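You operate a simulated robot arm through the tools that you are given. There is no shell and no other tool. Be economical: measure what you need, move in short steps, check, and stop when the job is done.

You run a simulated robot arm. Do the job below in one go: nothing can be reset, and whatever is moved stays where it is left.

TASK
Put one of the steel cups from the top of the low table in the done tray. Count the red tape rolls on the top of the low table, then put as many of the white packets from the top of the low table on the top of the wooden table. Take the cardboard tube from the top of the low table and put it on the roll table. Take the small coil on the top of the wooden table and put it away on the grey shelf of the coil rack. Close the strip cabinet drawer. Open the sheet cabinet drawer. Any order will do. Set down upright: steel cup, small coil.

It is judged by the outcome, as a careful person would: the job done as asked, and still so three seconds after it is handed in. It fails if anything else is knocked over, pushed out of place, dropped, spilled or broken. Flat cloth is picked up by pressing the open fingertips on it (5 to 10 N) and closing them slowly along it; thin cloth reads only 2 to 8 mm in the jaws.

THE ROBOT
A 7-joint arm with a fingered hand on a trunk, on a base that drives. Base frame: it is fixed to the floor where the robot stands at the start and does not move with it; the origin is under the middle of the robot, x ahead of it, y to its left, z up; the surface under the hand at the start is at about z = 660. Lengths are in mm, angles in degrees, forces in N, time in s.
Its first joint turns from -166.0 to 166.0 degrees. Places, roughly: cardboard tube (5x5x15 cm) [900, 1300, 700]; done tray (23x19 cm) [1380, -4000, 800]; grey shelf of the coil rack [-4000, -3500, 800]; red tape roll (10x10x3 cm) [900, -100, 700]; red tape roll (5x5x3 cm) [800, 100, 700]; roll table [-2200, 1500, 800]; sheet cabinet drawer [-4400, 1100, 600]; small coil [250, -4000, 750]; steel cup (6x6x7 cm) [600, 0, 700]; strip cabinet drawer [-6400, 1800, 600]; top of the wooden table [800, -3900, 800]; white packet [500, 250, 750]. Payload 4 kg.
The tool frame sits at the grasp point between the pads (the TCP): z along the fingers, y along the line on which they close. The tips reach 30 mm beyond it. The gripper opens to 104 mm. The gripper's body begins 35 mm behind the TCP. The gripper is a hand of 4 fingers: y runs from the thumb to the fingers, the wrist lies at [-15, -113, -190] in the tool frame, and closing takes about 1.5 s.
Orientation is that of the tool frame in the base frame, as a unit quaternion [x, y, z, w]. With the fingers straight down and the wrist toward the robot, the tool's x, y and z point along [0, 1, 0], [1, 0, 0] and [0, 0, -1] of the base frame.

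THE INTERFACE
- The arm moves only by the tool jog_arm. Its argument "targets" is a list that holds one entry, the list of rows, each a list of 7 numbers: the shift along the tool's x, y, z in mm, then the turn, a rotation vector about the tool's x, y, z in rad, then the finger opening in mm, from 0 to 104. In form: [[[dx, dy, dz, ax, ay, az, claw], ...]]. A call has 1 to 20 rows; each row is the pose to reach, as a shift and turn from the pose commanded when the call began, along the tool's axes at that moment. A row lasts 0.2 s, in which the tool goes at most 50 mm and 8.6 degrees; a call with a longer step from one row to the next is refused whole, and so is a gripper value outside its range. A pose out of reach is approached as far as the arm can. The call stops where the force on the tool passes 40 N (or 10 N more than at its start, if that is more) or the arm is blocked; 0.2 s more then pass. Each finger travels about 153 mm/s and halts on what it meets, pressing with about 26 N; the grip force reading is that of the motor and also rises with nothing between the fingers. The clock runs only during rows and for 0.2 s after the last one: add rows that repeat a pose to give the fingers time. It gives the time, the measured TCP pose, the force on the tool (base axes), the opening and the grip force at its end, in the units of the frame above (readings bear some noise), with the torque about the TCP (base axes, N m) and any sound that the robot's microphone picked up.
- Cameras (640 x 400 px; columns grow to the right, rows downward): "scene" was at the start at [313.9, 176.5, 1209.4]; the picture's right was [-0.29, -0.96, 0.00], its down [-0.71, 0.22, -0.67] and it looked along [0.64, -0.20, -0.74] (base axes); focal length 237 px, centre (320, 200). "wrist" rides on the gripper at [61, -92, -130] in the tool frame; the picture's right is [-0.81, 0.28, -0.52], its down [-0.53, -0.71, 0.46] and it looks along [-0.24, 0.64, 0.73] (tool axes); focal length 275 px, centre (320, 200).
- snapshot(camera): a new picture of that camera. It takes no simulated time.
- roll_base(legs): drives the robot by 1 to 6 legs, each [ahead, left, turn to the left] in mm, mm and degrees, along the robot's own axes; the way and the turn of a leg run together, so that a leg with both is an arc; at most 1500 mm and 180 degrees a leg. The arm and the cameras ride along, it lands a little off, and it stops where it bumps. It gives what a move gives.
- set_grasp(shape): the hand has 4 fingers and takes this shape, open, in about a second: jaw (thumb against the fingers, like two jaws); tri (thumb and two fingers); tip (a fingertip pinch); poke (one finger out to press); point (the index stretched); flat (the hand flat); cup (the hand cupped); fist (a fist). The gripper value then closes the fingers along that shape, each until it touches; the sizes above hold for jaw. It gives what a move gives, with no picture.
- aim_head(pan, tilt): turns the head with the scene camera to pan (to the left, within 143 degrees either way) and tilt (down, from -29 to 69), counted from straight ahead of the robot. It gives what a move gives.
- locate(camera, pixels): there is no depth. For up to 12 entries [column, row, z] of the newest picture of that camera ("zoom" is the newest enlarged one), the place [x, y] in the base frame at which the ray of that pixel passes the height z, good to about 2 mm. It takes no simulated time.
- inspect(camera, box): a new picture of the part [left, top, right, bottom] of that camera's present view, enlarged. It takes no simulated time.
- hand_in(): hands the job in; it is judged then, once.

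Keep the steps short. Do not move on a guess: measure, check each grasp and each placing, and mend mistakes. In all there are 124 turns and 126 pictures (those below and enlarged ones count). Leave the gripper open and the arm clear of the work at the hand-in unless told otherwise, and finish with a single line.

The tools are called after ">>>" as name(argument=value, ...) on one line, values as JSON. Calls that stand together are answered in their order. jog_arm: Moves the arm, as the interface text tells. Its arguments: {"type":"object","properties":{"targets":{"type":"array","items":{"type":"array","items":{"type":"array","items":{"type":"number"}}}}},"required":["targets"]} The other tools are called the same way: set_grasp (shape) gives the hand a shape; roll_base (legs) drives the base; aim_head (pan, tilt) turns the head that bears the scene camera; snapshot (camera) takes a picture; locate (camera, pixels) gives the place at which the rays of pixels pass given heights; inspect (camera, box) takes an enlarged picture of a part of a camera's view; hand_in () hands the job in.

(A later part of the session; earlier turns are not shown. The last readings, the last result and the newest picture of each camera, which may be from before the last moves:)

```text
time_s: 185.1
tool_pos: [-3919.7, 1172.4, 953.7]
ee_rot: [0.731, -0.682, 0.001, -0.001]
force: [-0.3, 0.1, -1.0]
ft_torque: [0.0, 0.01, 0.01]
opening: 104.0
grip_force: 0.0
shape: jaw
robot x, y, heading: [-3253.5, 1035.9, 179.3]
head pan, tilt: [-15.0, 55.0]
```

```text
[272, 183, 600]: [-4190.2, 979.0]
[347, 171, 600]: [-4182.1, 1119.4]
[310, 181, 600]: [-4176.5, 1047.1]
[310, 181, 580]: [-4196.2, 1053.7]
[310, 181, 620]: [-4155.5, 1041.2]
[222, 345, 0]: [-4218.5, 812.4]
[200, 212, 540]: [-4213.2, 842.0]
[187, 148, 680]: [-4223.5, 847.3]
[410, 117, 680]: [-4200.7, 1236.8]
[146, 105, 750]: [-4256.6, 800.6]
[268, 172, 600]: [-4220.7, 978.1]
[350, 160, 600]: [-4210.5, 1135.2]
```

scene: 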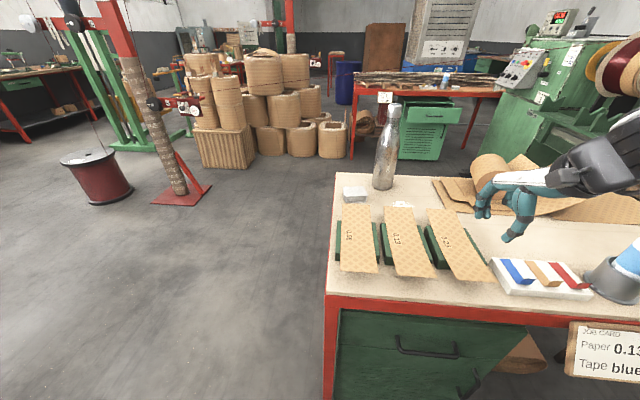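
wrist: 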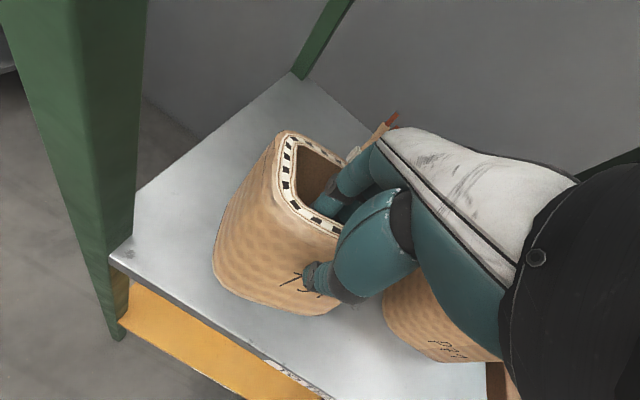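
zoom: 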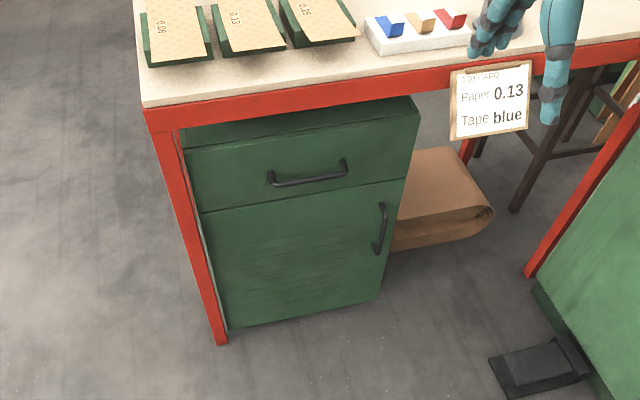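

Combining both views puts the bar at about (-4205,1048,580) and the drawer face at x≈-4236. I'll bring the hand to a pre-grasp pitched 70°, 80 mm in front of the bar, with a 50 mm opening.

>>> jog_arm(targets=[[[9, 17, 28, -0.102, -0.0035, 0.005, 90], [18, 34, 57, -0.203, -0.007, 0.01, 80], [28, 50, 85, -0.305, -0.0105, 0.015, 70], [37, 67, 114, -0.407, -0.014, 0.02, 60], [46, 84, 142, -0.508, -0.0175, 0.025, 50], [55, 101, 170, -0.61, -0.021, 0.03, 50], [64, 118, 199, -0.711, -0.0245, 0.035, 50], [74, 135, 227, -0.813, -0.028, 0.04, 50], [83, 152, 256, -0.915, -0.0315, 0.045, 50], [92, 168, 284, -1.016, -0.035, 0.05, 50], [101, 185, 313, -1.118, -0.0385, 0.055, 50], [110, 202, 341, -1.22, -0.042, 0.06, 50], [110, 202, 341, -1.22, -0.042, 0.06, 50]]])

>>> snapshot(camera="scene")

>>> snapshot(camera="wrist")

```text
time_s: 187.9
tool_pos: [-4105.0, 1028.9, 788.3]
ee_rot: [-0.579, 0.581, 0.405, -0.404]
force: [0.3, -0.4, -0.1]
ft_torque: [0.01, -0.01, -0.01]
opening: 50.1
grip_force: 0.0
shape: jaw
out of reach, approached as far as the arm can: row 1, 2, 3, 4, 9, 10, 11, 12, 13
robot x, y, heading: [-3253.1, 1036.9, 179.5]
head pan, tilt: [-15.0, 55.0]
```

```text
59 pictures are left
```

scene: 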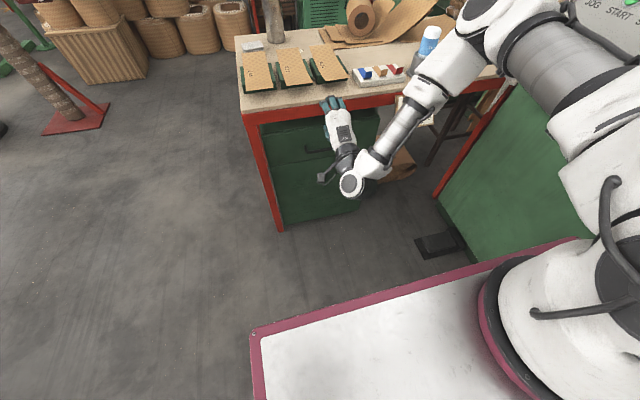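

```text
58 pictures are left
```

wrist: 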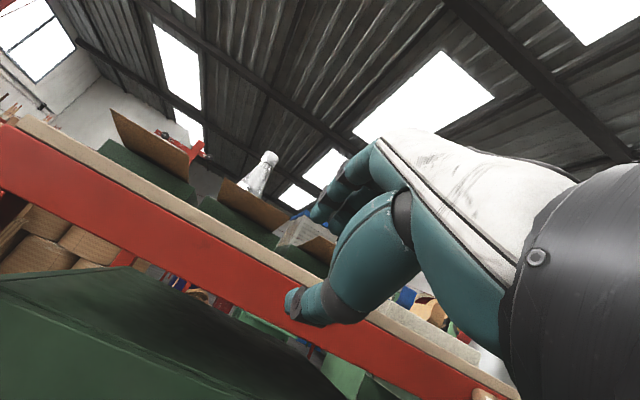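

That pitch can't be reached so low this close. I'll back up another 220 mm so the forearm comes in flatter, then retry with a 55° pitch.

>>> roll_base(legs=[[-220, 0, 0]])

>>> jog_arm(targets=[[[-2, -9, 27, 0.03, 0, 0, 50], [-4, -17, 55, 0.06, 0, 0, 50], [-6, -26, 82, 0.09, 0, 0, 50], [-8, -34, 110, 0.12, 0, 0, 50], [-10, -43, 137, 0.15, 0, 0, 50], [-12, -52, 165, 0.18, 0, 0, 50], [-14, -60, 192, 0.21, 0, 0, 50], [-16, -69, 220, 0.24, 0, 0, 50], [-18, -78, 247, 0.26, 0, 0, 50], [-19, -86, 265, 0.26, 0, 0, 50], [-19, -86, 265, 0.26, 0, 0, 50]]])

>>> inspect(camera="scene", box=[220, 40, 420, 200])

```text
time_s: 189.6
tool_pos: [-3887.3, 1029.3, 787.7]
ee_rot: [0.58, -0.58, -0.404, 0.404]
force: [-0.5, 0.3, -0.2]
ft_torque: [0.01, -0.04, -0.01]
opening: 50.0
grip_force: 0.0
shape: jaw
robot x, y, heading: [-3031.4, 1032.4, 179.5]
head pan, tilt: [-15.0, 55.0]
```

```text
time_s: 192.0
tool_pos: [-4073.4, 1049.4, 728.8]
ee_rot: [-0.628, 0.628, 0.325, -0.324]
force: [0.0, -0.2, -0.3]
ft_torque: [-0.01, 0.01, 0.01]
opening: 50.3
grip_force: 0.0
shape: jaw
out of reach, approached as far as the arm can: row 1, 2, 3, 4, 5, 6, 7, 8, 9, 10, 11
robot x, y, heading: [-3037.1, 1030.8, 179.4]
head pan, tilt: [-15.0, 55.0]
```

```text
2.50 times, centred on (320, 120) of scene
```

zoom: 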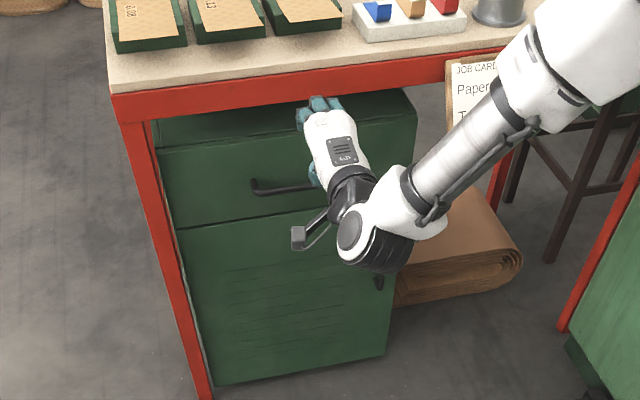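

The wrist seems unable to go below z≈747, so a steep pitch won't work. I'll use a near-vertical hand with a 12° pitch and drop the fingers into the gap behind the bar. First I'll re-orient, then drive forward 250 mm.

>>> jog_arm(targets=[[[0, -28, -22, 0.124, 0, 0, 50], [0, -56, -44, 0.248, 0, 0, 50], [0, -83, -65, 0.372, 0, 0, 50], [0, -111, -87, 0.495, 0, 0, 50], [0, -139, -109, 0.619, 0, 0, 50], [0, -167, -131, 0.743, 0, 0, 50], [0, -167, -131, 0.743, 0, 0, 50]]])

>>> roll_base(legs=[[250, 0, 0.5]])

>>> snapshot(camera="wrist")

>>> inspect(camera="scene", box=[200, 60, 420, 220])

```text
time_s: 193.6
tool_pos: [-3868.4, 1046.0, 669.5]
ee_rot: [-0.703, 0.703, 0.074, -0.074]
force: [1.0, -0.5, -0.4]
ft_torque: [-0.03, 0.04, -0.02]
opening: 50.2
grip_force: 0.0
shape: jaw
robot x, y, heading: [-3033.1, 1033.9, 179.4]
head pan, tilt: [-15.0, 55.0]
```

```text
time_s: 195.4
tool_pos: [-4117.9, 1036.9, 669.4]
ee_rot: [0.707, -0.699, -0.074, 0.075]
force: [0.5, -1.0, -0.5]
ft_torque: [0.0, -0.03, 0.0]
opening: 50.3
grip_force: 0.1
shape: jaw
robot x, y, heading: [-3286.6, 1033.4, 180.1]
head pan, tilt: [-15.0, 55.0]
```

```text
56 pictures are left
```

wrist: 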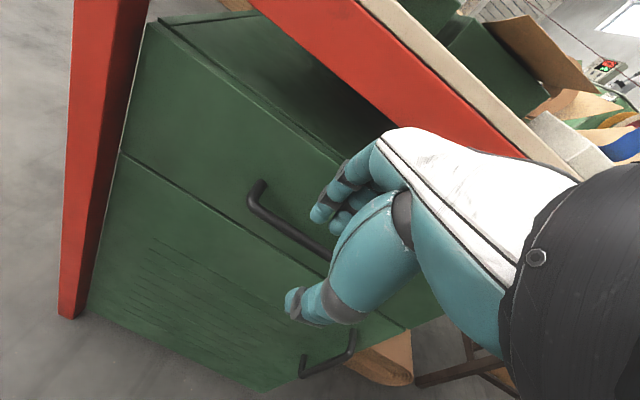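

```text
2.50 times, centred on (310, 140) of scene
```

zoom: 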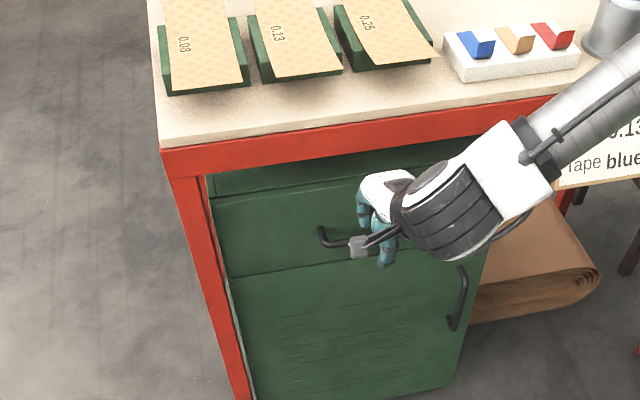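

>>> locate(camera="wrist", pixels=[[251, 204, 580], [251, 204, 600], [290, 237, 580], [290, 237, 600], [264, 183, 580], [264, 183, 600], [322, 258, 580], [322, 258, 600]])

>>> locate(camera="zoom", pixels=[[325, 243, 580], [325, 243, 600], [319, 228, 580], [319, 228, 600], [163, 150, 750], [163, 150, 720]])

```text
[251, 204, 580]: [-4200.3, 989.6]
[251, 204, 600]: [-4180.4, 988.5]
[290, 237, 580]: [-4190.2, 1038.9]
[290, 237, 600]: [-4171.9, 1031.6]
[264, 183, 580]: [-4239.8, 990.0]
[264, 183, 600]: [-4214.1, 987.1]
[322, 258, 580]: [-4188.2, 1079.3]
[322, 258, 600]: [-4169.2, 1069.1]
```

```text
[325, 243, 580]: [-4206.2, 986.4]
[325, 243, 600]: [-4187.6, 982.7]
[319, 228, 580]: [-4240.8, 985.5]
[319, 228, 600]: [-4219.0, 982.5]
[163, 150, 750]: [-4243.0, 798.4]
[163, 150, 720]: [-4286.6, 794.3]
```

The wrist view shows the handle well. I'll put the finger tips over the gap (TCP x≈-4183), then lower them behind the bar slowly, watching the force.

>>> jog_arm(targets=[[[-6, 32, 7, 0, 0, 0, 50], [-11, 64, 14, 0, 0, 0, 50], [-11, 64, 14, 0, 0, 0, 50], [-11, 60, 34, 0, 0, 0, 50], [-11, 57, 46, 0, 0, 0, 50]]])

>>> snapshot(camera="wrist")

>>> inspect(camera="scene", box=[250, 100, 370, 190])

```text
time_s: 196.1
tool_pos: [-4175.7, 1045.3, 662.5]
ee_rot: [0.71, -0.698, -0.068, 0.071]
force: [4.2, 0.3, -2.1]
ft_torque: [0.0, 0.16, -0.03]
opening: 49.3
grip_force: 0.0
shape: jaw
robot x, y, heading: [-3284.3, 1035.3, 179.9]
head pan, tilt: [-15.0, 55.0]
stopped in row 3: the force on the tool passed its limit at 52 N (the readings are from after the stop); the commanded pose is now the measured one
```

```text
54 pictures are left
```

wrist: 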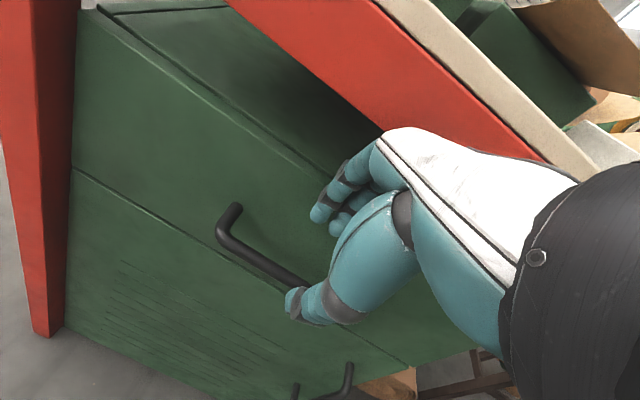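

```text
4.44 times, centred on (310, 145) of scene
```

zoom: 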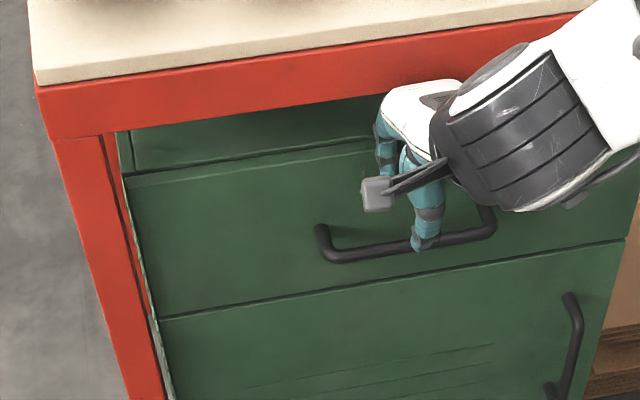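

It touched something, most likely the knuckles on the red rail above. I'll back off slightly, go lower so the knuckles pass under the rail, then move in.

>>> jog_arm(targets=[[[0, -8, -2, 0.02, 0, 0, 50], [0, -14, 20, 0.02, 0, 0, 50], [0, -16, 37, 0.02, 0, 0, 50], [0, -16, 37, 0.02, 0, 0, 50], [0, -8, 39, 0.02, 0, 0, 50], [0, 0, 41, 0.02, 0, 0, 50], [0, 0, 41, 0.02, 0, 0, 50]]])

>>> snapshot(camera="wrist")

>>> inspect(camera="scene", box=[250, 100, 370, 190])

```text
time_s: 197.4
tool_pos: [-4174.7, 1042.0, 618.8]
ee_rot: [0.712, -0.697, -0.057, 0.062]
force: [20.6, 1.7, 2.4]
ft_torque: [0.01, 0.61, -0.33]
opening: 45.5
grip_force: 0.1
shape: jaw
robot x, y, heading: [-3283.9, 1034.9, 179.8]
head pan, tilt: [-15.0, 55.0]
stopped in row 6: the force on the tool passed its limit at 48 N (the readings are from after the stop); the commanded pose is now the measured one
```

```text
52 pictures are left
```

wrist: 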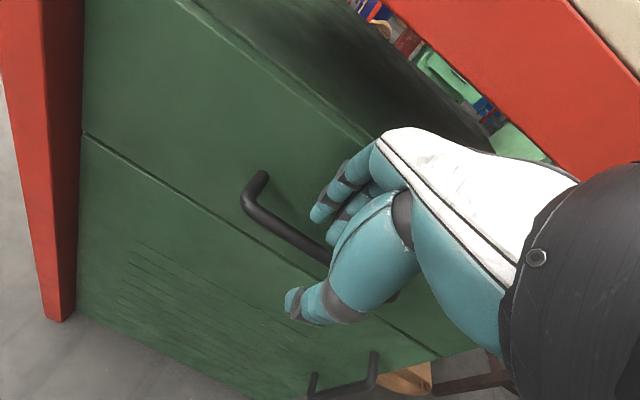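

```text
4.44 times, centred on (310, 145) of scene
```

zoom: 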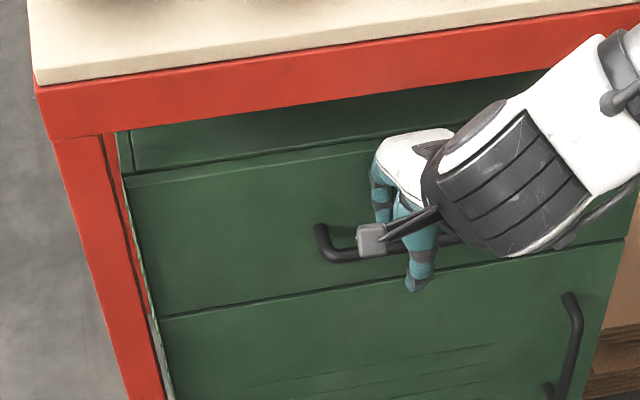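

The fingers' outer side touches the face at this opening, so the tips aren't behind the bar. With a wider opening the fingers hang straighter. I'll rise, open to 92 mm, shift back 12 mm and lower behind the bar.

>>> jog_arm(targets=[[[0, -8, -24, 0, 0, 0, 60], [0, -8, -24, 0, 0, 0, 75], [0, -8, -24, 0, 0, 0, 92], [0, -8, -24, 0, 0, 0, 92], [0, -11, -8, 0, 0, 0, 92], [0, -14, 10, 0, 0, 0, 92], [0, -16, 22, 0, 0, 0, 92], [0, -17, 30, 0, 0, 0, 92], [0, -17, 30, 0, 0, 0, 92]]])

>>> snapshot(camera="wrist")

>>> inspect(camera="scene", box=[250, 100, 370, 190])

```text
time_s: 199.4
tool_pos: [-4166.0, 1044.5, 587.4]
ee_rot: [0.711, -0.697, -0.058, 0.064]
force: [14.4, -1.6, 3.8]
ft_torque: [0.05, 0.41, -0.15]
opening: 88.4
grip_force: 0.0
shape: jaw
robot x, y, heading: [-3279.9, 1034.2, 180.1]
head pan, tilt: [-15.0, 55.0]
```

```text
50 pictures are left
```

wrist: 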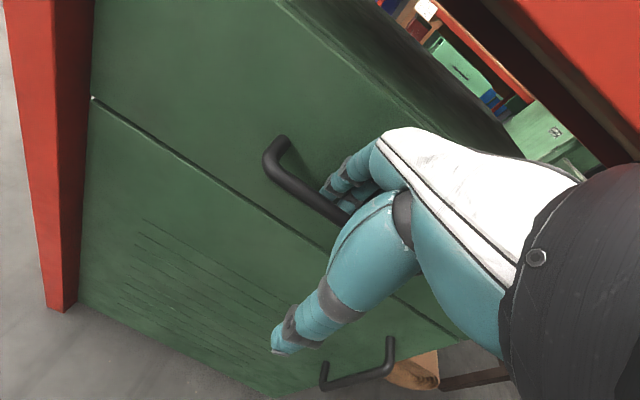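

```text
4.44 times, centred on (310, 145) of scene
```

zoom: 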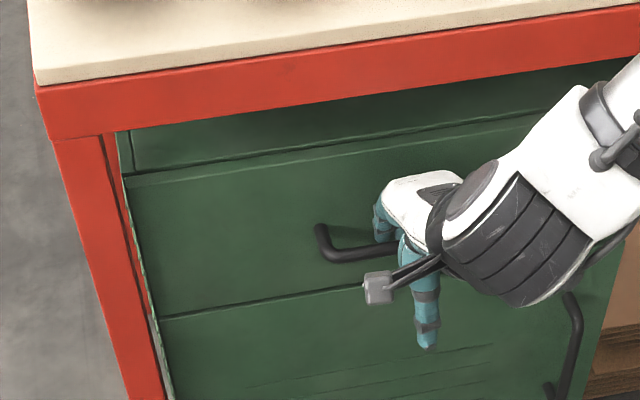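

The wrist view shows the finger tips behind the bar. I'll close on the bar.

>>> jog_arm(targets=[[[0, -4, 0, 0, 0, 0, 70], [0, -6, 0, 0, 0, 0, 40], [0, -6, 0, 0, 0, 0, 10], [0, -6, 0, 0, 0, 0, 5], [0, -6, 0, 0, 0, 0, 5], [0, -6, 0, 0, 0, 0, 5], [0, -6, 0, 0, 0, 0, 5]]])

>>> snapshot(camera="wrist")

```text
time_s: 201.1
tool_pos: [-4159.5, 1043.2, 586.7]
ee_rot: [0.711, -0.698, -0.058, 0.062]
force: [-2.5, -0.3, 1.7]
ft_torque: [0.01, 0.05, -0.05]
opening: 5.1
grip_force: 0.1
shape: jaw
robot x, y, heading: [-3282.7, 1032.8, 180.3]
head pan, tilt: [-15.0, 55.0]
```

```text
48 pictures are left
```

wrist: 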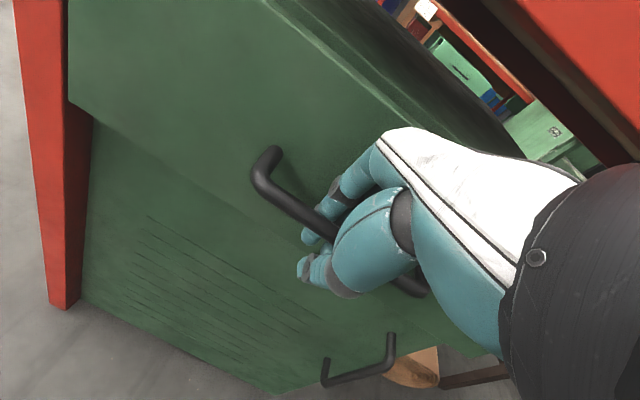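

The fingers are closed around the bar and the drawer has already moved a little. I'll pull by backing the base 260 mm.

>>> roll_base(legs=[[-130, 0, 0], [-130, 0, 0]])

>>> snapshot(camera="scene")

```text
time_s: 203.2
tool_pos: [-3901.7, 1047.0, 585.7]
ee_rot: [0.71, -0.699, -0.059, 0.063]
force: [1.9, -1.7, -0.1]
ft_torque: [0.05, 0.06, 0.02]
opening: 5.1
grip_force: 0.0
shape: jaw
robot x, y, heading: [-3023.6, 1031.2, 179.7]
head pan, tilt: [-15.0, 55.0]
```

```text
47 pictures are left
```

scene: 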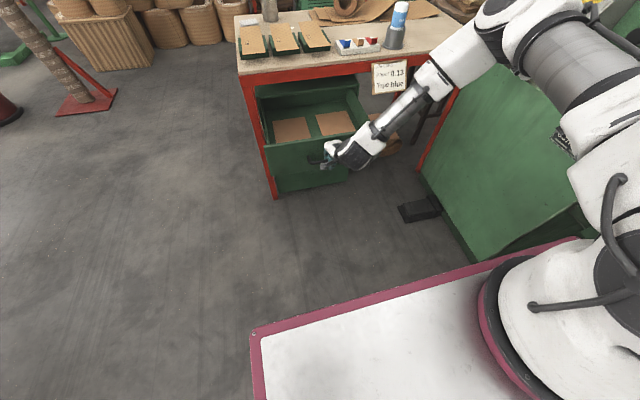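

The drawer is open by about 260 mm. I'll open the fingers, lift them off the bar and raise the hand.

>>> jog_arm(targets=[[[0, 3, 0, 0, 0, 0, 30], [0, 6, 0, 0, 0, 0, 55], [0, 6, 0, 0, 0, 0, 75], [0, 6, 0, 0, 0, 0, 75], [0, 8, -15, 0, 0, 0, 75], [0, 10, -40, 0, 0, 0, 75], [0, 10, -80, 0, 0, 0, 75], [0, -5, -125, 0, 0, 0, 75], [0, -25, -170, 0, 0, 0, 75], [0, -60, -205, 0, 0, 0, 75], [0, -60, -250, 0, 0, 0, 75], [0, -60, -290, 0, 0, 0, 75]]])

>>> snapshot(camera="scene")

```text
time_s: 205.8
tool_pos: [-3792.4, 1050.5, 861.3]
ee_rot: [0.71, -0.699, -0.058, 0.062]
force: [0.5, 0.3, -0.2]
ft_torque: [-0.01, -0.01, -0.01]
opening: 74.8
grip_force: 0.1
shape: jaw
robot x, y, heading: [-3026.7, 1032.0, 179.8]
head pan, tilt: [-15.0, 55.0]
```

```text
46 pictures are left
```

scene: 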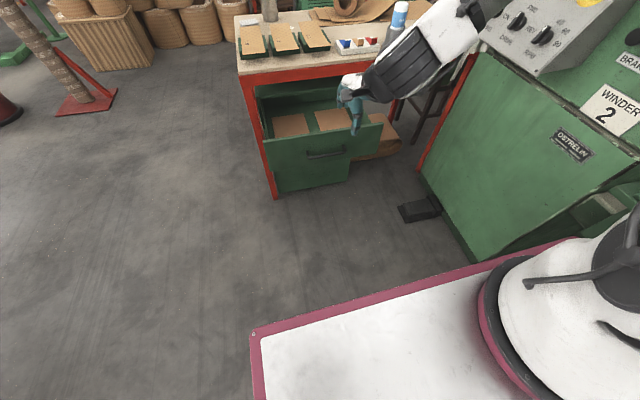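

The sheet drawer is open. The strip drawer is next: I'll go south around the sheet table, west along y≈350, then look.

>>> roll_base(legs=[[0, 690, 0], [1200, 0, 0], [1100, 0, 0]])

>>> aim_head(pan=-35, tilt=30)

>>> snapshot(camera="scene")

```text
time_s: 220.4
tool_pos: [-6061.9, 435.6, 861.0]
ee_rot: [-0.697, 0.712, 0.059, -0.061]
force: [-0.5, 0.6, -0.2]
ft_torque: [-0.02, -0.01, 0.01]
opening: 74.8
grip_force: 0.1
shape: jaw
robot x, y, heading: [-5298.4, 392.0, 177.8]
head pan, tilt: [-15.0, 55.0]
```

```text
time_s: 221.3
tool_pos: [-6062.3, 434.5, 861.8]
ee_rot: [-0.697, 0.712, 0.059, -0.062]
force: [0.5, 0.1, -0.8]
ft_torque: [-0.01, 0.01, 0.01]
opening: 74.5
grip_force: 0.1
shape: jaw
robot x, y, heading: [-5294.5, 390.2, 177.6]
head pan, tilt: [-35.0, 30.0]
```

```text
45 pictures are left
```

scene: 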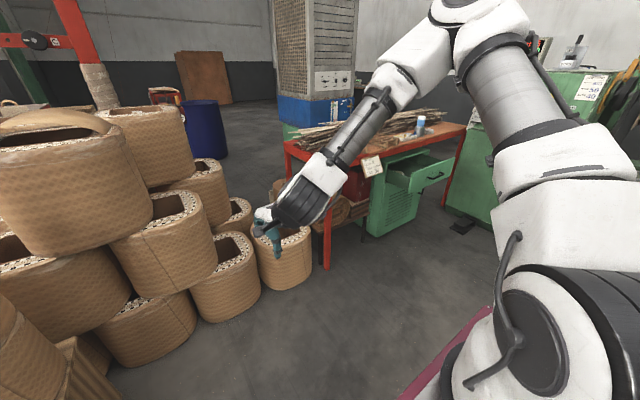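

The open drawer front with its handle is at (430,178). I'll locate it and the nearby legs.

>>> locate(camera="scene", pixels=[[407, 193, 600], [455, 180, 600], [430, 178, 600], [326, 270, 0], [374, 238, 0], [418, 222, 0], [445, 212, 0], [466, 130, 750], [290, 285, 0], [465, 232, 0]])

>>> inspect(camera="scene", box=[340, 120, 480, 250])

```text
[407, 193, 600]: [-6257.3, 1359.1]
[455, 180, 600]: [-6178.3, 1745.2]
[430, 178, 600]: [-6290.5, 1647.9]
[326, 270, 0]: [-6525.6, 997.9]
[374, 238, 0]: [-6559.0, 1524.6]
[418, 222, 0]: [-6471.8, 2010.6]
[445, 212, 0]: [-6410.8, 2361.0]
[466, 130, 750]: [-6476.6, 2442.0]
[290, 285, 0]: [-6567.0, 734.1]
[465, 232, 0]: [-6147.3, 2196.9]
```

```text
3.08 times, centred on (410, 185) of scene
```

zoom: 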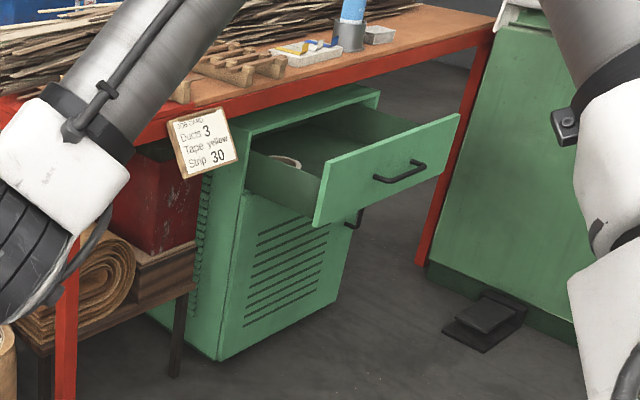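

>>> locate(camera="zoom", pixels=[[314, 225, 545], [443, 172, 545], [328, 165, 690], [458, 116, 690], [400, 180, 590], [218, 358, 0], [333, 295, 0], [418, 262, 0], [443, 335, 0]])

```text
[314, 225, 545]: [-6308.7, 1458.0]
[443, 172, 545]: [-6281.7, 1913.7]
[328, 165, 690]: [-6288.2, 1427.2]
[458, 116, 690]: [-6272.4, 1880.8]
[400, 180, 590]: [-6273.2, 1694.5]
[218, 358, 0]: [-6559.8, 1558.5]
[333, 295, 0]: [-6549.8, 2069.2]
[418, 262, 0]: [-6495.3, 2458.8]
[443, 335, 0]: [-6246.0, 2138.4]
```

The drawer front is at about x -6285, y 1450 to 1900, with the handle near y 1695. I'll slide north so the hand is in front of it.

>>> roll_base(legs=[[0, -580, 1.5], [0, -580, 1.2]])

>>> aim_head(pan=-10, tilt=42)

>>> snapshot(camera="scene")

```text
time_s: 227.4
tool_pos: [-6026.2, 1564.4, 862.6]
ee_rot: [-0.704, 0.705, 0.058, -0.062]
force: [-0.7, -0.4, -0.5]
ft_torque: [0.04, -0.02, 0.0]
opening: 74.6
grip_force: 0.1
shape: jaw
robot x, y, heading: [-5259.2, 1536.3, 178.5]
head pan, tilt: [-35.0, 30.0]
```

```text
time_s: 228.3
tool_pos: [-6027.5, 1564.2, 860.5]
ee_rot: [-0.704, 0.705, 0.058, -0.062]
force: [-0.6, -0.1, -0.7]
ft_torque: [0.01, 0.02, 0.01]
opening: 74.9
grip_force: 0.0
shape: jaw
robot x, y, heading: [-5258.5, 1531.7, 178.8]
head pan, tilt: [-10.0, 42.0]
```

```text
43 pictures are left
```

scene: 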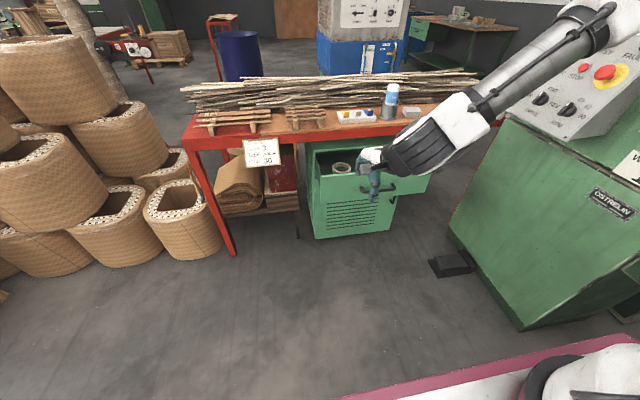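

>>> locate(camera="scene", pixels=[[322, 205, 545], [428, 190, 545], [322, 178, 690], [430, 170, 690], [317, 238, 0], [392, 232, 0], [390, 190, 590]])

>>> inspect(camera="scene", box=[290, 130, 450, 250])

```text
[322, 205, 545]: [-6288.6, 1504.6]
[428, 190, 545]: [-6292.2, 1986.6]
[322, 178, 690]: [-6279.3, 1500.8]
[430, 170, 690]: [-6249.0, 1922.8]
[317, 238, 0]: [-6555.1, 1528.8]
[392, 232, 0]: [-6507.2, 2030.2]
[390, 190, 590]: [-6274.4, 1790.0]
```

```text
3.33 times, centred on (370, 190) of scene
```

zoom: 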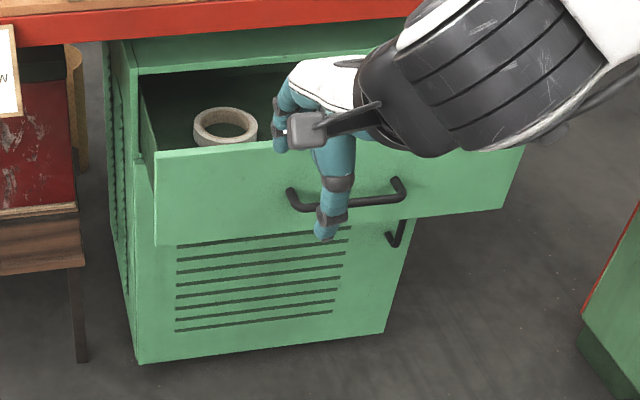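

The handle centre is near y 1745. I'll close the fingers, bring the hand to z≈600 in front of the handle and then push by driving ahead.

>>> jog_arm(targets=[[[-23, 6, 34, 0, 0, 0, 60], [-45, 11, 68, 0, 0, 0, 40], [-68, 17, 102, 0, 0, 0, 20], [-90, 22, 136, 0, 0, 0, 0], [-113, 28, 170, 0, 0, 0, 0], [-136, 34, 204, 0, 0, 0, 0], [-158, 39, 238, 0, 0, 0, 0], [-181, 45, 268, 0, 0, 0, 0], [-181, 45, 268, 0, 0, 0, 0]]])

>>> roll_base(legs=[[180, 0, 1]])

>>> inspect(camera="scene", box=[280, 110, 480, 260])

```text
time_s: 230.3
tool_pos: [-6115.7, 1745.6, 606.4]
ee_rot: [-0.704, 0.705, 0.058, -0.063]
force: [0.2, 0.5, 1.0]
ft_torque: [0.0, 0.01, -0.01]
opening: 0.0
grip_force: 26.3
shape: jaw
robot x, y, heading: [-5256.6, 1531.1, 178.7]
head pan, tilt: [-10.0, 42.0]
```

```text
time_s: 231.8
tool_pos: [-6294.0, 1732.5, 606.8]
ee_rot: [0.71, -0.699, -0.058, 0.063]
force: [0.1, 0.2, -0.2]
ft_torque: [0.01, 0.03, 0.0]
opening: 0.2
grip_force: 26.5
shape: jaw
robot x, y, heading: [-5436.2, 1541.4, 179.9]
head pan, tilt: [-10.0, 42.0]
```

```text
2.67 times, centred on (380, 185) of scene
```

zoom: 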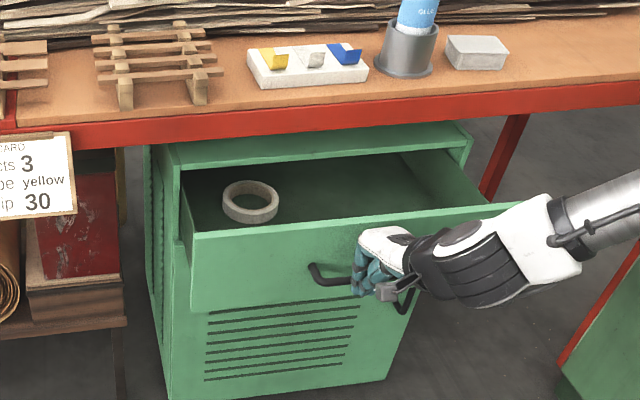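

The handle is in contact and the drawer is moving in. I'll push another 150 mm with the base, then finish with the arm under the force limit.

>>> roll_base(legs=[[150, 0, 0]])

>>> jog_arm(targets=[[[0, 15, 3, 0, 0, 0, 0], [0, 30, 5, 0, 0, 0, 0], [0, 45, 8, 0, 0, 0, 0], [0, 60, 10, 0, 0, 0, 0], [0, 75, 13, 0, 0, 0, 0], [0, 90, 15, 0, 0, 0, 0], [0, 105, 18, 0, 0, 0, 0], [0, 120, 20, 0, 0, 0, 0]]])

>>> inspect(camera="scene", box=[280, 110, 480, 310])

```text
time_s: 233.2
tool_pos: [-6444.7, 1729.6, 606.5]
ee_rot: [0.712, -0.697, -0.058, 0.063]
force: [-0.1, 0.4, 0.5]
ft_torque: [-0.01, -0.01, 0.03]
opening: 0.1
grip_force: 26.2
shape: jaw
robot x, y, heading: [-5583.4, 1537.3, -180.1]
head pan, tilt: [-10.0, 42.0]
```

```text
time_s: 233.7
tool_pos: [-6455.5, 1728.9, 607.6]
ee_rot: [0.712, -0.698, -0.054, 0.061]
force: [26.5, 3.0, 26.5]
ft_torque: [0.31, -0.23, -0.13]
opening: 0.0
grip_force: 25.9
shape: jaw
robot x, y, heading: [-5582.8, 1537.5, 180.0]
head pan, tilt: [-10.0, 42.0]
stopped in row 2: the force on the tool passed its limit at 51 N (the readings are from after the stop); the commanded pose is now the measured one
```

```text
2.00 times, centred on (380, 210) of scene
```

zoom: 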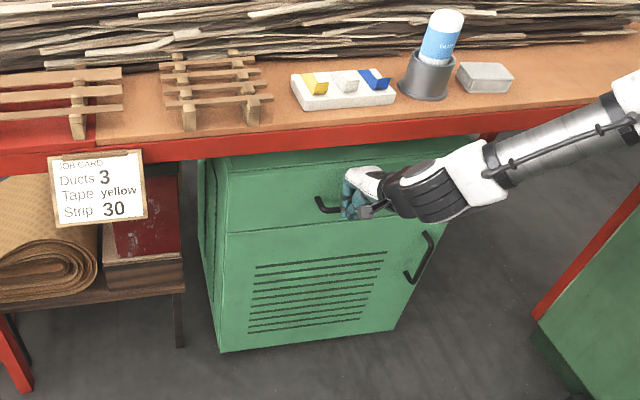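

The drawer looks flush. I'll back the hand off, raise it and check.

>>> jog_arm(targets=[[[0, -20, 0, 0, 0, 0, 0], [0, -60, -10, 0, 0, 0, 0], [0, -100, -20, 0, 0, 0, 0], [0, -145, -25, 0, 0, 0, 30], [0, -145, -70, 0, 0, 0, 60], [0, -145, -115, 0, 0, 0, 104], [0, -145, -160, 0, 0, 0, 104], [0, -145, -205, 0, 0, 0, 104], [0, -145, -250, 0, 0, 0, 104], [0, -145, -290, 0, 0, 0, 104]]])

>>> inspect(camera="scene", box=[320, 140, 440, 260])

```text
time_s: 235.8
tool_pos: [-6279.6, 1741.8, 867.9]
ee_rot: [0.713, -0.697, -0.053, 0.06]
force: [-1.3, -0.1, 0.2]
ft_torque: [0.01, -0.01, -0.01]
opening: 103.9
grip_force: 0.1
shape: jaw
out of reach, approached as far as the arm can: row 9, 10
robot x, y, heading: [-5588.9, 1538.7, -179.9]
head pan, tilt: [-10.0, 42.0]
```

```text
3.33 times, centred on (380, 200) of scene
```

zoom: 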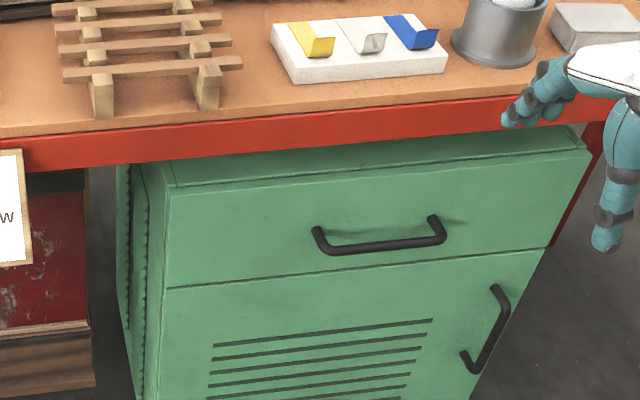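

The strip drawer is closed. The tube is next: I'll return east along y≈400, turn to face +x south of the roll table and look ahead.

>>> roll_base(legs=[[0, 570, 0], [0, 570, 0], [-1400, 0, 0], [-1390, 0, 0], [0, 0, 179]])

>>> aim_head(pan=5, tilt=28)

>>> snapshot(camera="scene")

```text
time_s: 258.2
tool_pos: [-3321.9, -130.2, 866.6]
ee_rot: [0.96, -0.266, -0.026, 0.078]
force: [-3.8, 14.9, 1.3]
ft_torque: [0.12, 0.09, -0.55]
opening: 102.1
grip_force: 0.1
shape: jaw
robot x, y, heading: [-2785.6, 366.0, -119.8]
head pan, tilt: [-10.0, 42.0]
stopped in leg 5: the force on the tool passed its limit at 125 N (the readings are from after the stop); the commanded pose is now the measured one
```

```text
time_s: 258.9
tool_pos: [-3321.1, -130.8, 866.9]
ee_rot: [0.961, -0.265, -0.026, 0.078]
force: [-4.6, 17.0, -3.8]
ft_torque: [0.32, -0.03, -0.62]
opening: 101.9
grip_force: 0.0
shape: jaw
robot x, y, heading: [-2785.2, 367.4, -119.7]
head pan, tilt: [5.0, 28.0]
```

```text
38 pictures are left
```

scene: 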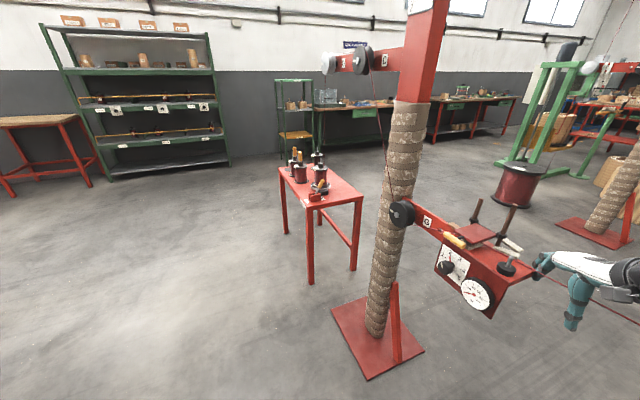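

The hand bumped the tensioner arm on the post. I'll swing back clockwise, shift east and check for damage before turning on.

>>> roll_base(legs=[[0, 0, -12], [-230, 270, 0]])

>>> aim_head(pan=-35, tilt=28)

>>> snapshot(camera="scene")

```text
time_s: 262.0
tool_pos: [-3059.9, -15.3, 866.9]
ee_rot: [0.927, -0.365, -0.034, 0.075]
force: [-0.9, -0.4, 0.1]
ft_torque: [-0.02, 0.0, -0.01]
opening: 103.7
grip_force: 0.0
shape: jaw
robot x, y, heading: [-2434.0, 360.3, -131.6]
head pan, tilt: [5.0, 28.0]
```

```text
time_s: 263.1
tool_pos: [-3063.1, -15.0, 866.9]
ee_rot: [0.928, -0.364, -0.034, 0.076]
force: [0.4, -0.8, 0.2]
ft_torque: [-0.02, 0.03, -0.02]
opening: 103.9
grip_force: 0.0
shape: jaw
robot x, y, heading: [-2431.9, 357.0, -131.5]
head pan, tilt: [-35.0, 28.0]
```

```text
37 pictures are left
```

scene: 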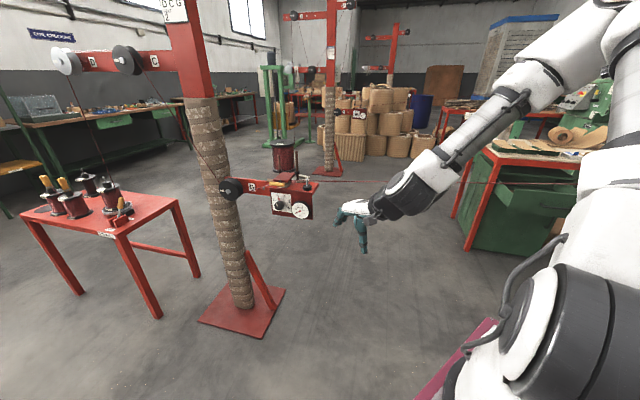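

The post and tensioner are intact and nothing fell. I'll finish the turn to face +x and look at the passage.

>>> roll_base(legs=[[0, 0, 131]])

>>> aim_head(pan=0, tilt=38)

>>> snapshot(camera="scene")

```text
time_s: 268.9
tool_pos: [-1736.1, 137.3, 865.5]
ee_rot: [0.712, 0.697, 0.055, 0.062]
force: [-0.4, 0.4, 0.0]
ft_torque: [0.03, 0.01, -0.02]
opening: 104.0
grip_force: 0.0
shape: jaw
robot x, y, heading: [-2436.0, 357.9, 0.2]
head pan, tilt: [-35.0, 28.0]
```

```text
time_s: 269.9
tool_pos: [-1735.6, 137.5, 867.3]
ee_rot: [0.712, 0.697, 0.056, 0.062]
force: [-0.4, -0.4, 0.2]
ft_torque: [-0.01, -0.03, 0.05]
opening: 103.9
grip_force: 0.0
shape: jaw
robot x, y, heading: [-2434.2, 357.5, 0.1]
head pan, tilt: [0.0, 38.0]
```

```text
36 pictures are left
```

scene: 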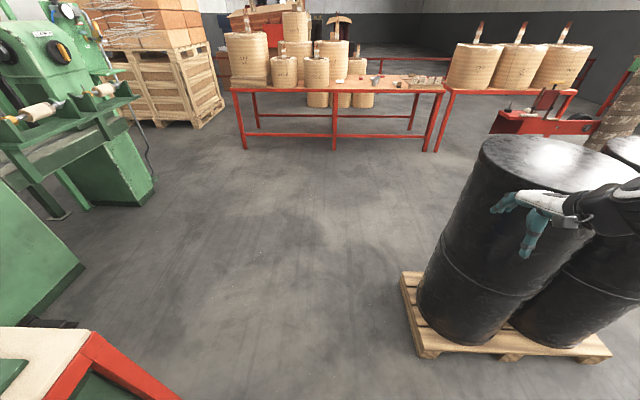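

>>> locate(camera="scene", pixels=[[400, 290, 0], [420, 360, 0], [448, 95, 900], [245, 149, 0], [335, 149, 0], [440, 152, 0], [232, 90, 660], [443, 92, 660], [95, 335, 750], [40, 220, 0]])

>>> inspect(camera="scene", box=[210, 0, 470, 150])

```text
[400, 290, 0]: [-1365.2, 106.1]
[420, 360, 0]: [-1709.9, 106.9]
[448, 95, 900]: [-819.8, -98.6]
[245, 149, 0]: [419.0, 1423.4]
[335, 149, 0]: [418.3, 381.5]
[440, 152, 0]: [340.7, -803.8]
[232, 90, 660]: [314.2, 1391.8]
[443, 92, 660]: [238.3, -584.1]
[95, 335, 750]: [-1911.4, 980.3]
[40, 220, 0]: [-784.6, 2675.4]
```

```text
2.46 times, centred on (340, 75) of scene
```

zoom: 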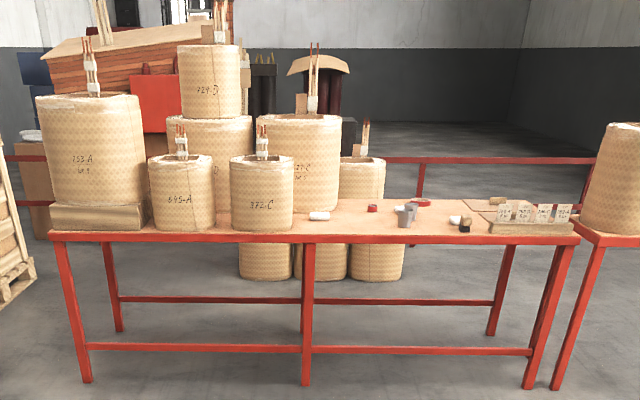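

The pallet is at y ≤ 107, the winder at y > 2000 for x < -350, and the low table's left end at y≈1400. I'll reach the tube from the table's left end, heading +x, and drive there in steps.

>>> roll_base(legs=[[1350, 50, 0], [584, 600, 0], [300, 640, 0]])

>>> aim_head(pan=-25, tilt=40)

>>> snapshot(camera="scene")

```text
time_s: 273.0
tool_pos: [-1404.1, 124.0, 867.3]
ee_rot: [0.737, 0.671, 0.053, 0.064]
force: [0.2, -1.0, 0.4]
ft_torque: [0.0, 0.03, -0.03]
opening: 103.8
grip_force: 0.1
shape: jaw
robot x, y, heading: [-2083.3, 394.6, -4.4]
head pan, tilt: [0.0, 38.0]
stopped in leg 1: the robot was blocked; the commanded pose is now the measured one
```

```text
time_s: 273.9
tool_pos: [-1404.9, 123.8, 867.8]
ee_rot: [0.737, 0.671, 0.053, 0.064]
force: [0.5, 0.3, 0.5]
ft_torque: [0.0, 0.01, 0.02]
opening: 103.9
grip_force: 0.1
shape: jaw
robot x, y, heading: [-2084.4, 396.8, -4.2]
head pan, tilt: [-25.0, 40.0]
```

```text
34 pictures are left
```

scene: 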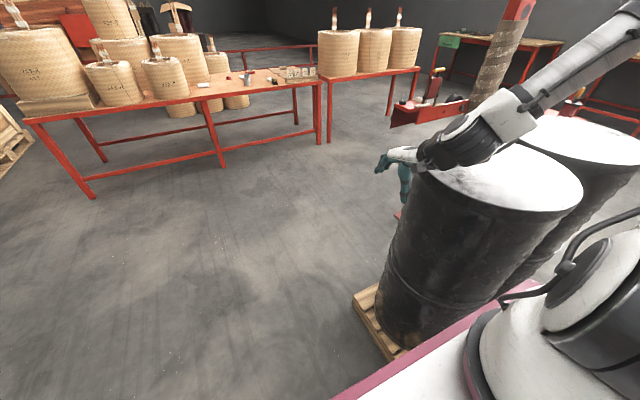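

The front right corner touched the pallet. I'll back off, straighten, shift left 70 mm and look at the pallet and the left side before continuing.

>>> roll_base(legs=[[-50, 0, 4.2], [0, 70, 0]])

>>> aim_head(pan=85, tilt=50)

>>> snapshot(camera="scene")

```text
time_s: 275.4
tool_pos: [-1434.5, 236.4, 867.9]
ee_rot: [0.711, 0.698, 0.055, 0.062]
force: [-0.1, -0.4, -0.9]
ft_torque: [-0.02, -0.01, 0.02]
opening: 103.8
grip_force: 0.1
shape: jaw
robot x, y, heading: [-2131.5, 459.7, 0.2]
head pan, tilt: [-25.0, 40.0]
stopped in leg 2: the robot was blocked; the commanded pose is now the measured one
```

```text
time_s: 277.3
tool_pos: [-1435.5, 236.1, 867.9]
ee_rot: [0.711, 0.698, 0.055, 0.062]
force: [0.4, 0.0, 0.0]
ft_torque: [-0.01, 0.0, -0.01]
opening: 103.7
grip_force: 0.0
shape: jaw
robot x, y, heading: [-2130.5, 457.9, 0.5]
head pan, tilt: [85.0, 50.0]
```

```text
33 pictures are left
```

scene: 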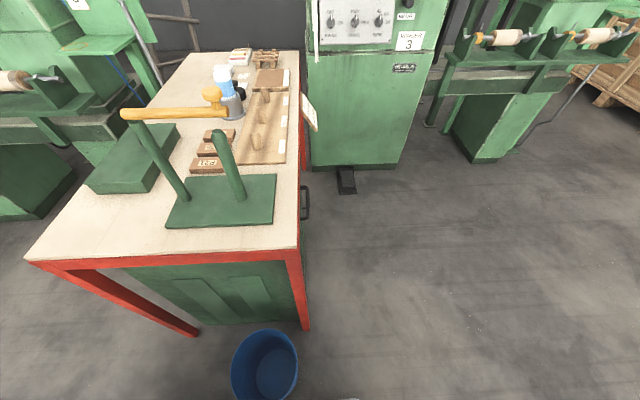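

The cart's left side just touched the blue bin, which is still upright. The gap is about 600 mm, so I'll centre at y≈420 and go straight ahead.

>>> locate(camera="scene", pixels=[[265, 335, 290], [265, 398, 290], [300, 270, 800], [60, 255, 800], [100, 225, 800], [155, 95, 800], [275, 215, 800], [290, 75, 800], [275, 60, 800], [195, 130, 800]])

>>> roll_base(legs=[[0, -38, 0], [1000, 0, 0]])

```text
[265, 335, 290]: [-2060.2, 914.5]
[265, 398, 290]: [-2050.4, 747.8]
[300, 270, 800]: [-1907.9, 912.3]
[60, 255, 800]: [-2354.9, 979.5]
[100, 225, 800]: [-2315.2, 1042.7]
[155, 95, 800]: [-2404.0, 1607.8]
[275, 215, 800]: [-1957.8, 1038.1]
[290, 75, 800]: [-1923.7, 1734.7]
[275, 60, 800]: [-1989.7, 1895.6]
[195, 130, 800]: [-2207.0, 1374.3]
```

```text
time_s: 283.0
tool_pos: [-420.7, 176.6, 866.6]
ee_rot: [0.718, 0.691, 0.055, 0.063]
force: [-0.8, 0.1, 0.3]
ft_torque: [-0.01, -0.01, -0.01]
opening: 104.0
grip_force: 0.1
shape: jaw
robot x, y, heading: [-1112.8, 407.4, -1.2]
head pan, tilt: [85.0, 50.0]
```

Through. I'll continue diagonally to the table's left end.

>>> roll_base(legs=[[600, 600, 1.2], [300, 640, 0]])

>>> aim_head(pan=-20, tilt=40)

>>> snapshot(camera="scene")

```text
time_s: 289.7
tool_pos: [362.1, 1146.3, 864.2]
ee_rot: [0.725, 0.684, 0.048, 0.06]
force: [-17.8, -13.1, -0.3]
ft_torque: [-0.06, 0.23, -0.87]
opening: 99.2
grip_force: 0.0
shape: jaw
robot x, y, heading: [-323.9, 1382.2, -0.6]
head pan, tilt: [85.0, 50.0]
stopped in leg 2: the force on the tool passed its limit at 86 N (the readings are from after the stop); the commanded pose is now the measured one
```

```text
time_s: 291.5
tool_pos: [363.0, 1147.4, 864.5]
ee_rot: [0.724, 0.685, 0.049, 0.061]
force: [-27.8, -22.4, -4.6]
ft_torque: [0.14, 0.01, -1.55]
opening: 98.5
grip_force: 0.0
shape: jaw
robot x, y, heading: [-332.3, 1381.7, -0.6]
head pan, tilt: [-20.0, 40.0]
```

```text
32 pictures are left
```

scene: 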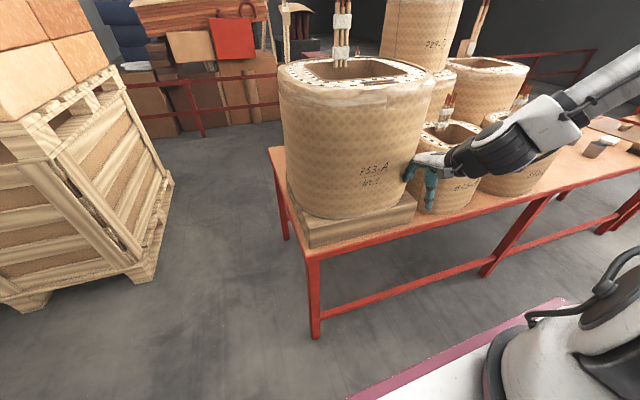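

The hand, leading the cart, pressed against coil 253-A. I'll back straight out and check that coil.

>>> roll_base(legs=[[-200, -60, 0.6], [-200, 100, 0]])

>>> snapshot(camera="scene")

>>> locate(camera="scene", pixels=[[294, 203, 660], [334, 308, 660], [330, 300, 660], [175, 165, 0], [140, 240, 0]])

```text
time_s: 294.4
tool_pos: [-29.0, 1195.4, 864.7]
ee_rot: [0.72, 0.689, 0.049, 0.061]
force: [-0.3, 0.1, -0.5]
ft_torque: [-0.01, 0.02, 0.01]
opening: 104.1
grip_force: 0.1
shape: jaw
robot x, y, heading: [-726.8, 1422.4, 0.2]
head pan, tilt: [-20.0, 40.0]
```

```text
31 pictures are left
```

scene: 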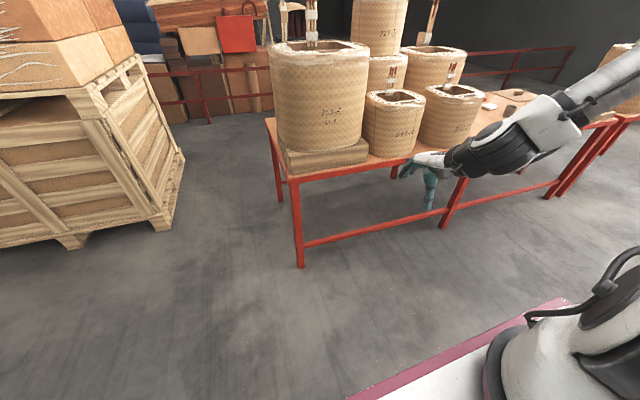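

```text
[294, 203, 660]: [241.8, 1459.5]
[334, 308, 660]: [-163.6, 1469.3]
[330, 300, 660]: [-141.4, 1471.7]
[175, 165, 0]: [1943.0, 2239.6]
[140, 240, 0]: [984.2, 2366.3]
```

Coil 253-A stands as before. I'll move the hand up and left, slide to y≈1690, then go forward beside the table's end.

>>> jog_arm(targets=[[[40, 0, -20, 0, 0, 0, 104], [80, 0, -40, 0, 0, 0, 104], [120, 0, -60, 0, 0, 0, 104], [130, 0, -90, 0, 0, 0, 104]]])

>>> roll_base(legs=[[0, 265, 0], [400, 10, 0], [750, 70, 0]])

>>> aim_head(pan=-65, tilt=40)

>>> snapshot(camera="scene")

```text
time_s: 295.4
tool_pos: [-13.6, 1323.2, 959.0]
ee_rot: [0.721, 0.688, 0.05, 0.06]
force: [0.8, -1.3, 0.1]
ft_torque: [0.0, 0.02, 0.01]
opening: 103.7
grip_force: 0.1
shape: jaw
out of reach, approached as far as the arm can: row 1, 2, 3, 4
robot x, y, heading: [-717.3, 1418.9, 0.0]
head pan, tilt: [-20.0, 40.0]
```

```text
time_s: 297.2
tool_pos: [-16.3, 1455.1, 935.7]
ee_rot: [0.805, 0.587, -0.03, 0.078]
force: [-1.6, -0.6, 0.9]
ft_torque: [0.11, -0.14, 0.0]
opening: 103.7
grip_force: 0.1
shape: jaw
robot x, y, heading: [-703.7, 1638.9, -1.0]
head pan, tilt: [-20.0, 40.0]
stopped in leg 1: the robot was blocked; the commanded pose is now the measured one
```

```text
time_s: 298.4
tool_pos: [-15.8, 1455.1, 936.8]
ee_rot: [0.805, 0.588, -0.028, 0.079]
force: [-0.1, -0.5, 0.3]
ft_torque: [-0.02, 0.01, -0.03]
opening: 104.1
grip_force: 0.1
shape: jaw
robot x, y, heading: [-708.3, 1634.3, -0.9]
head pan, tilt: [-65.0, 40.0]
```

```text
30 pictures are left
```

scene: 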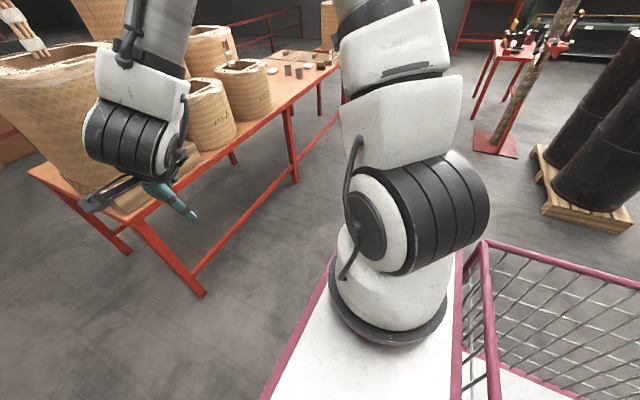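

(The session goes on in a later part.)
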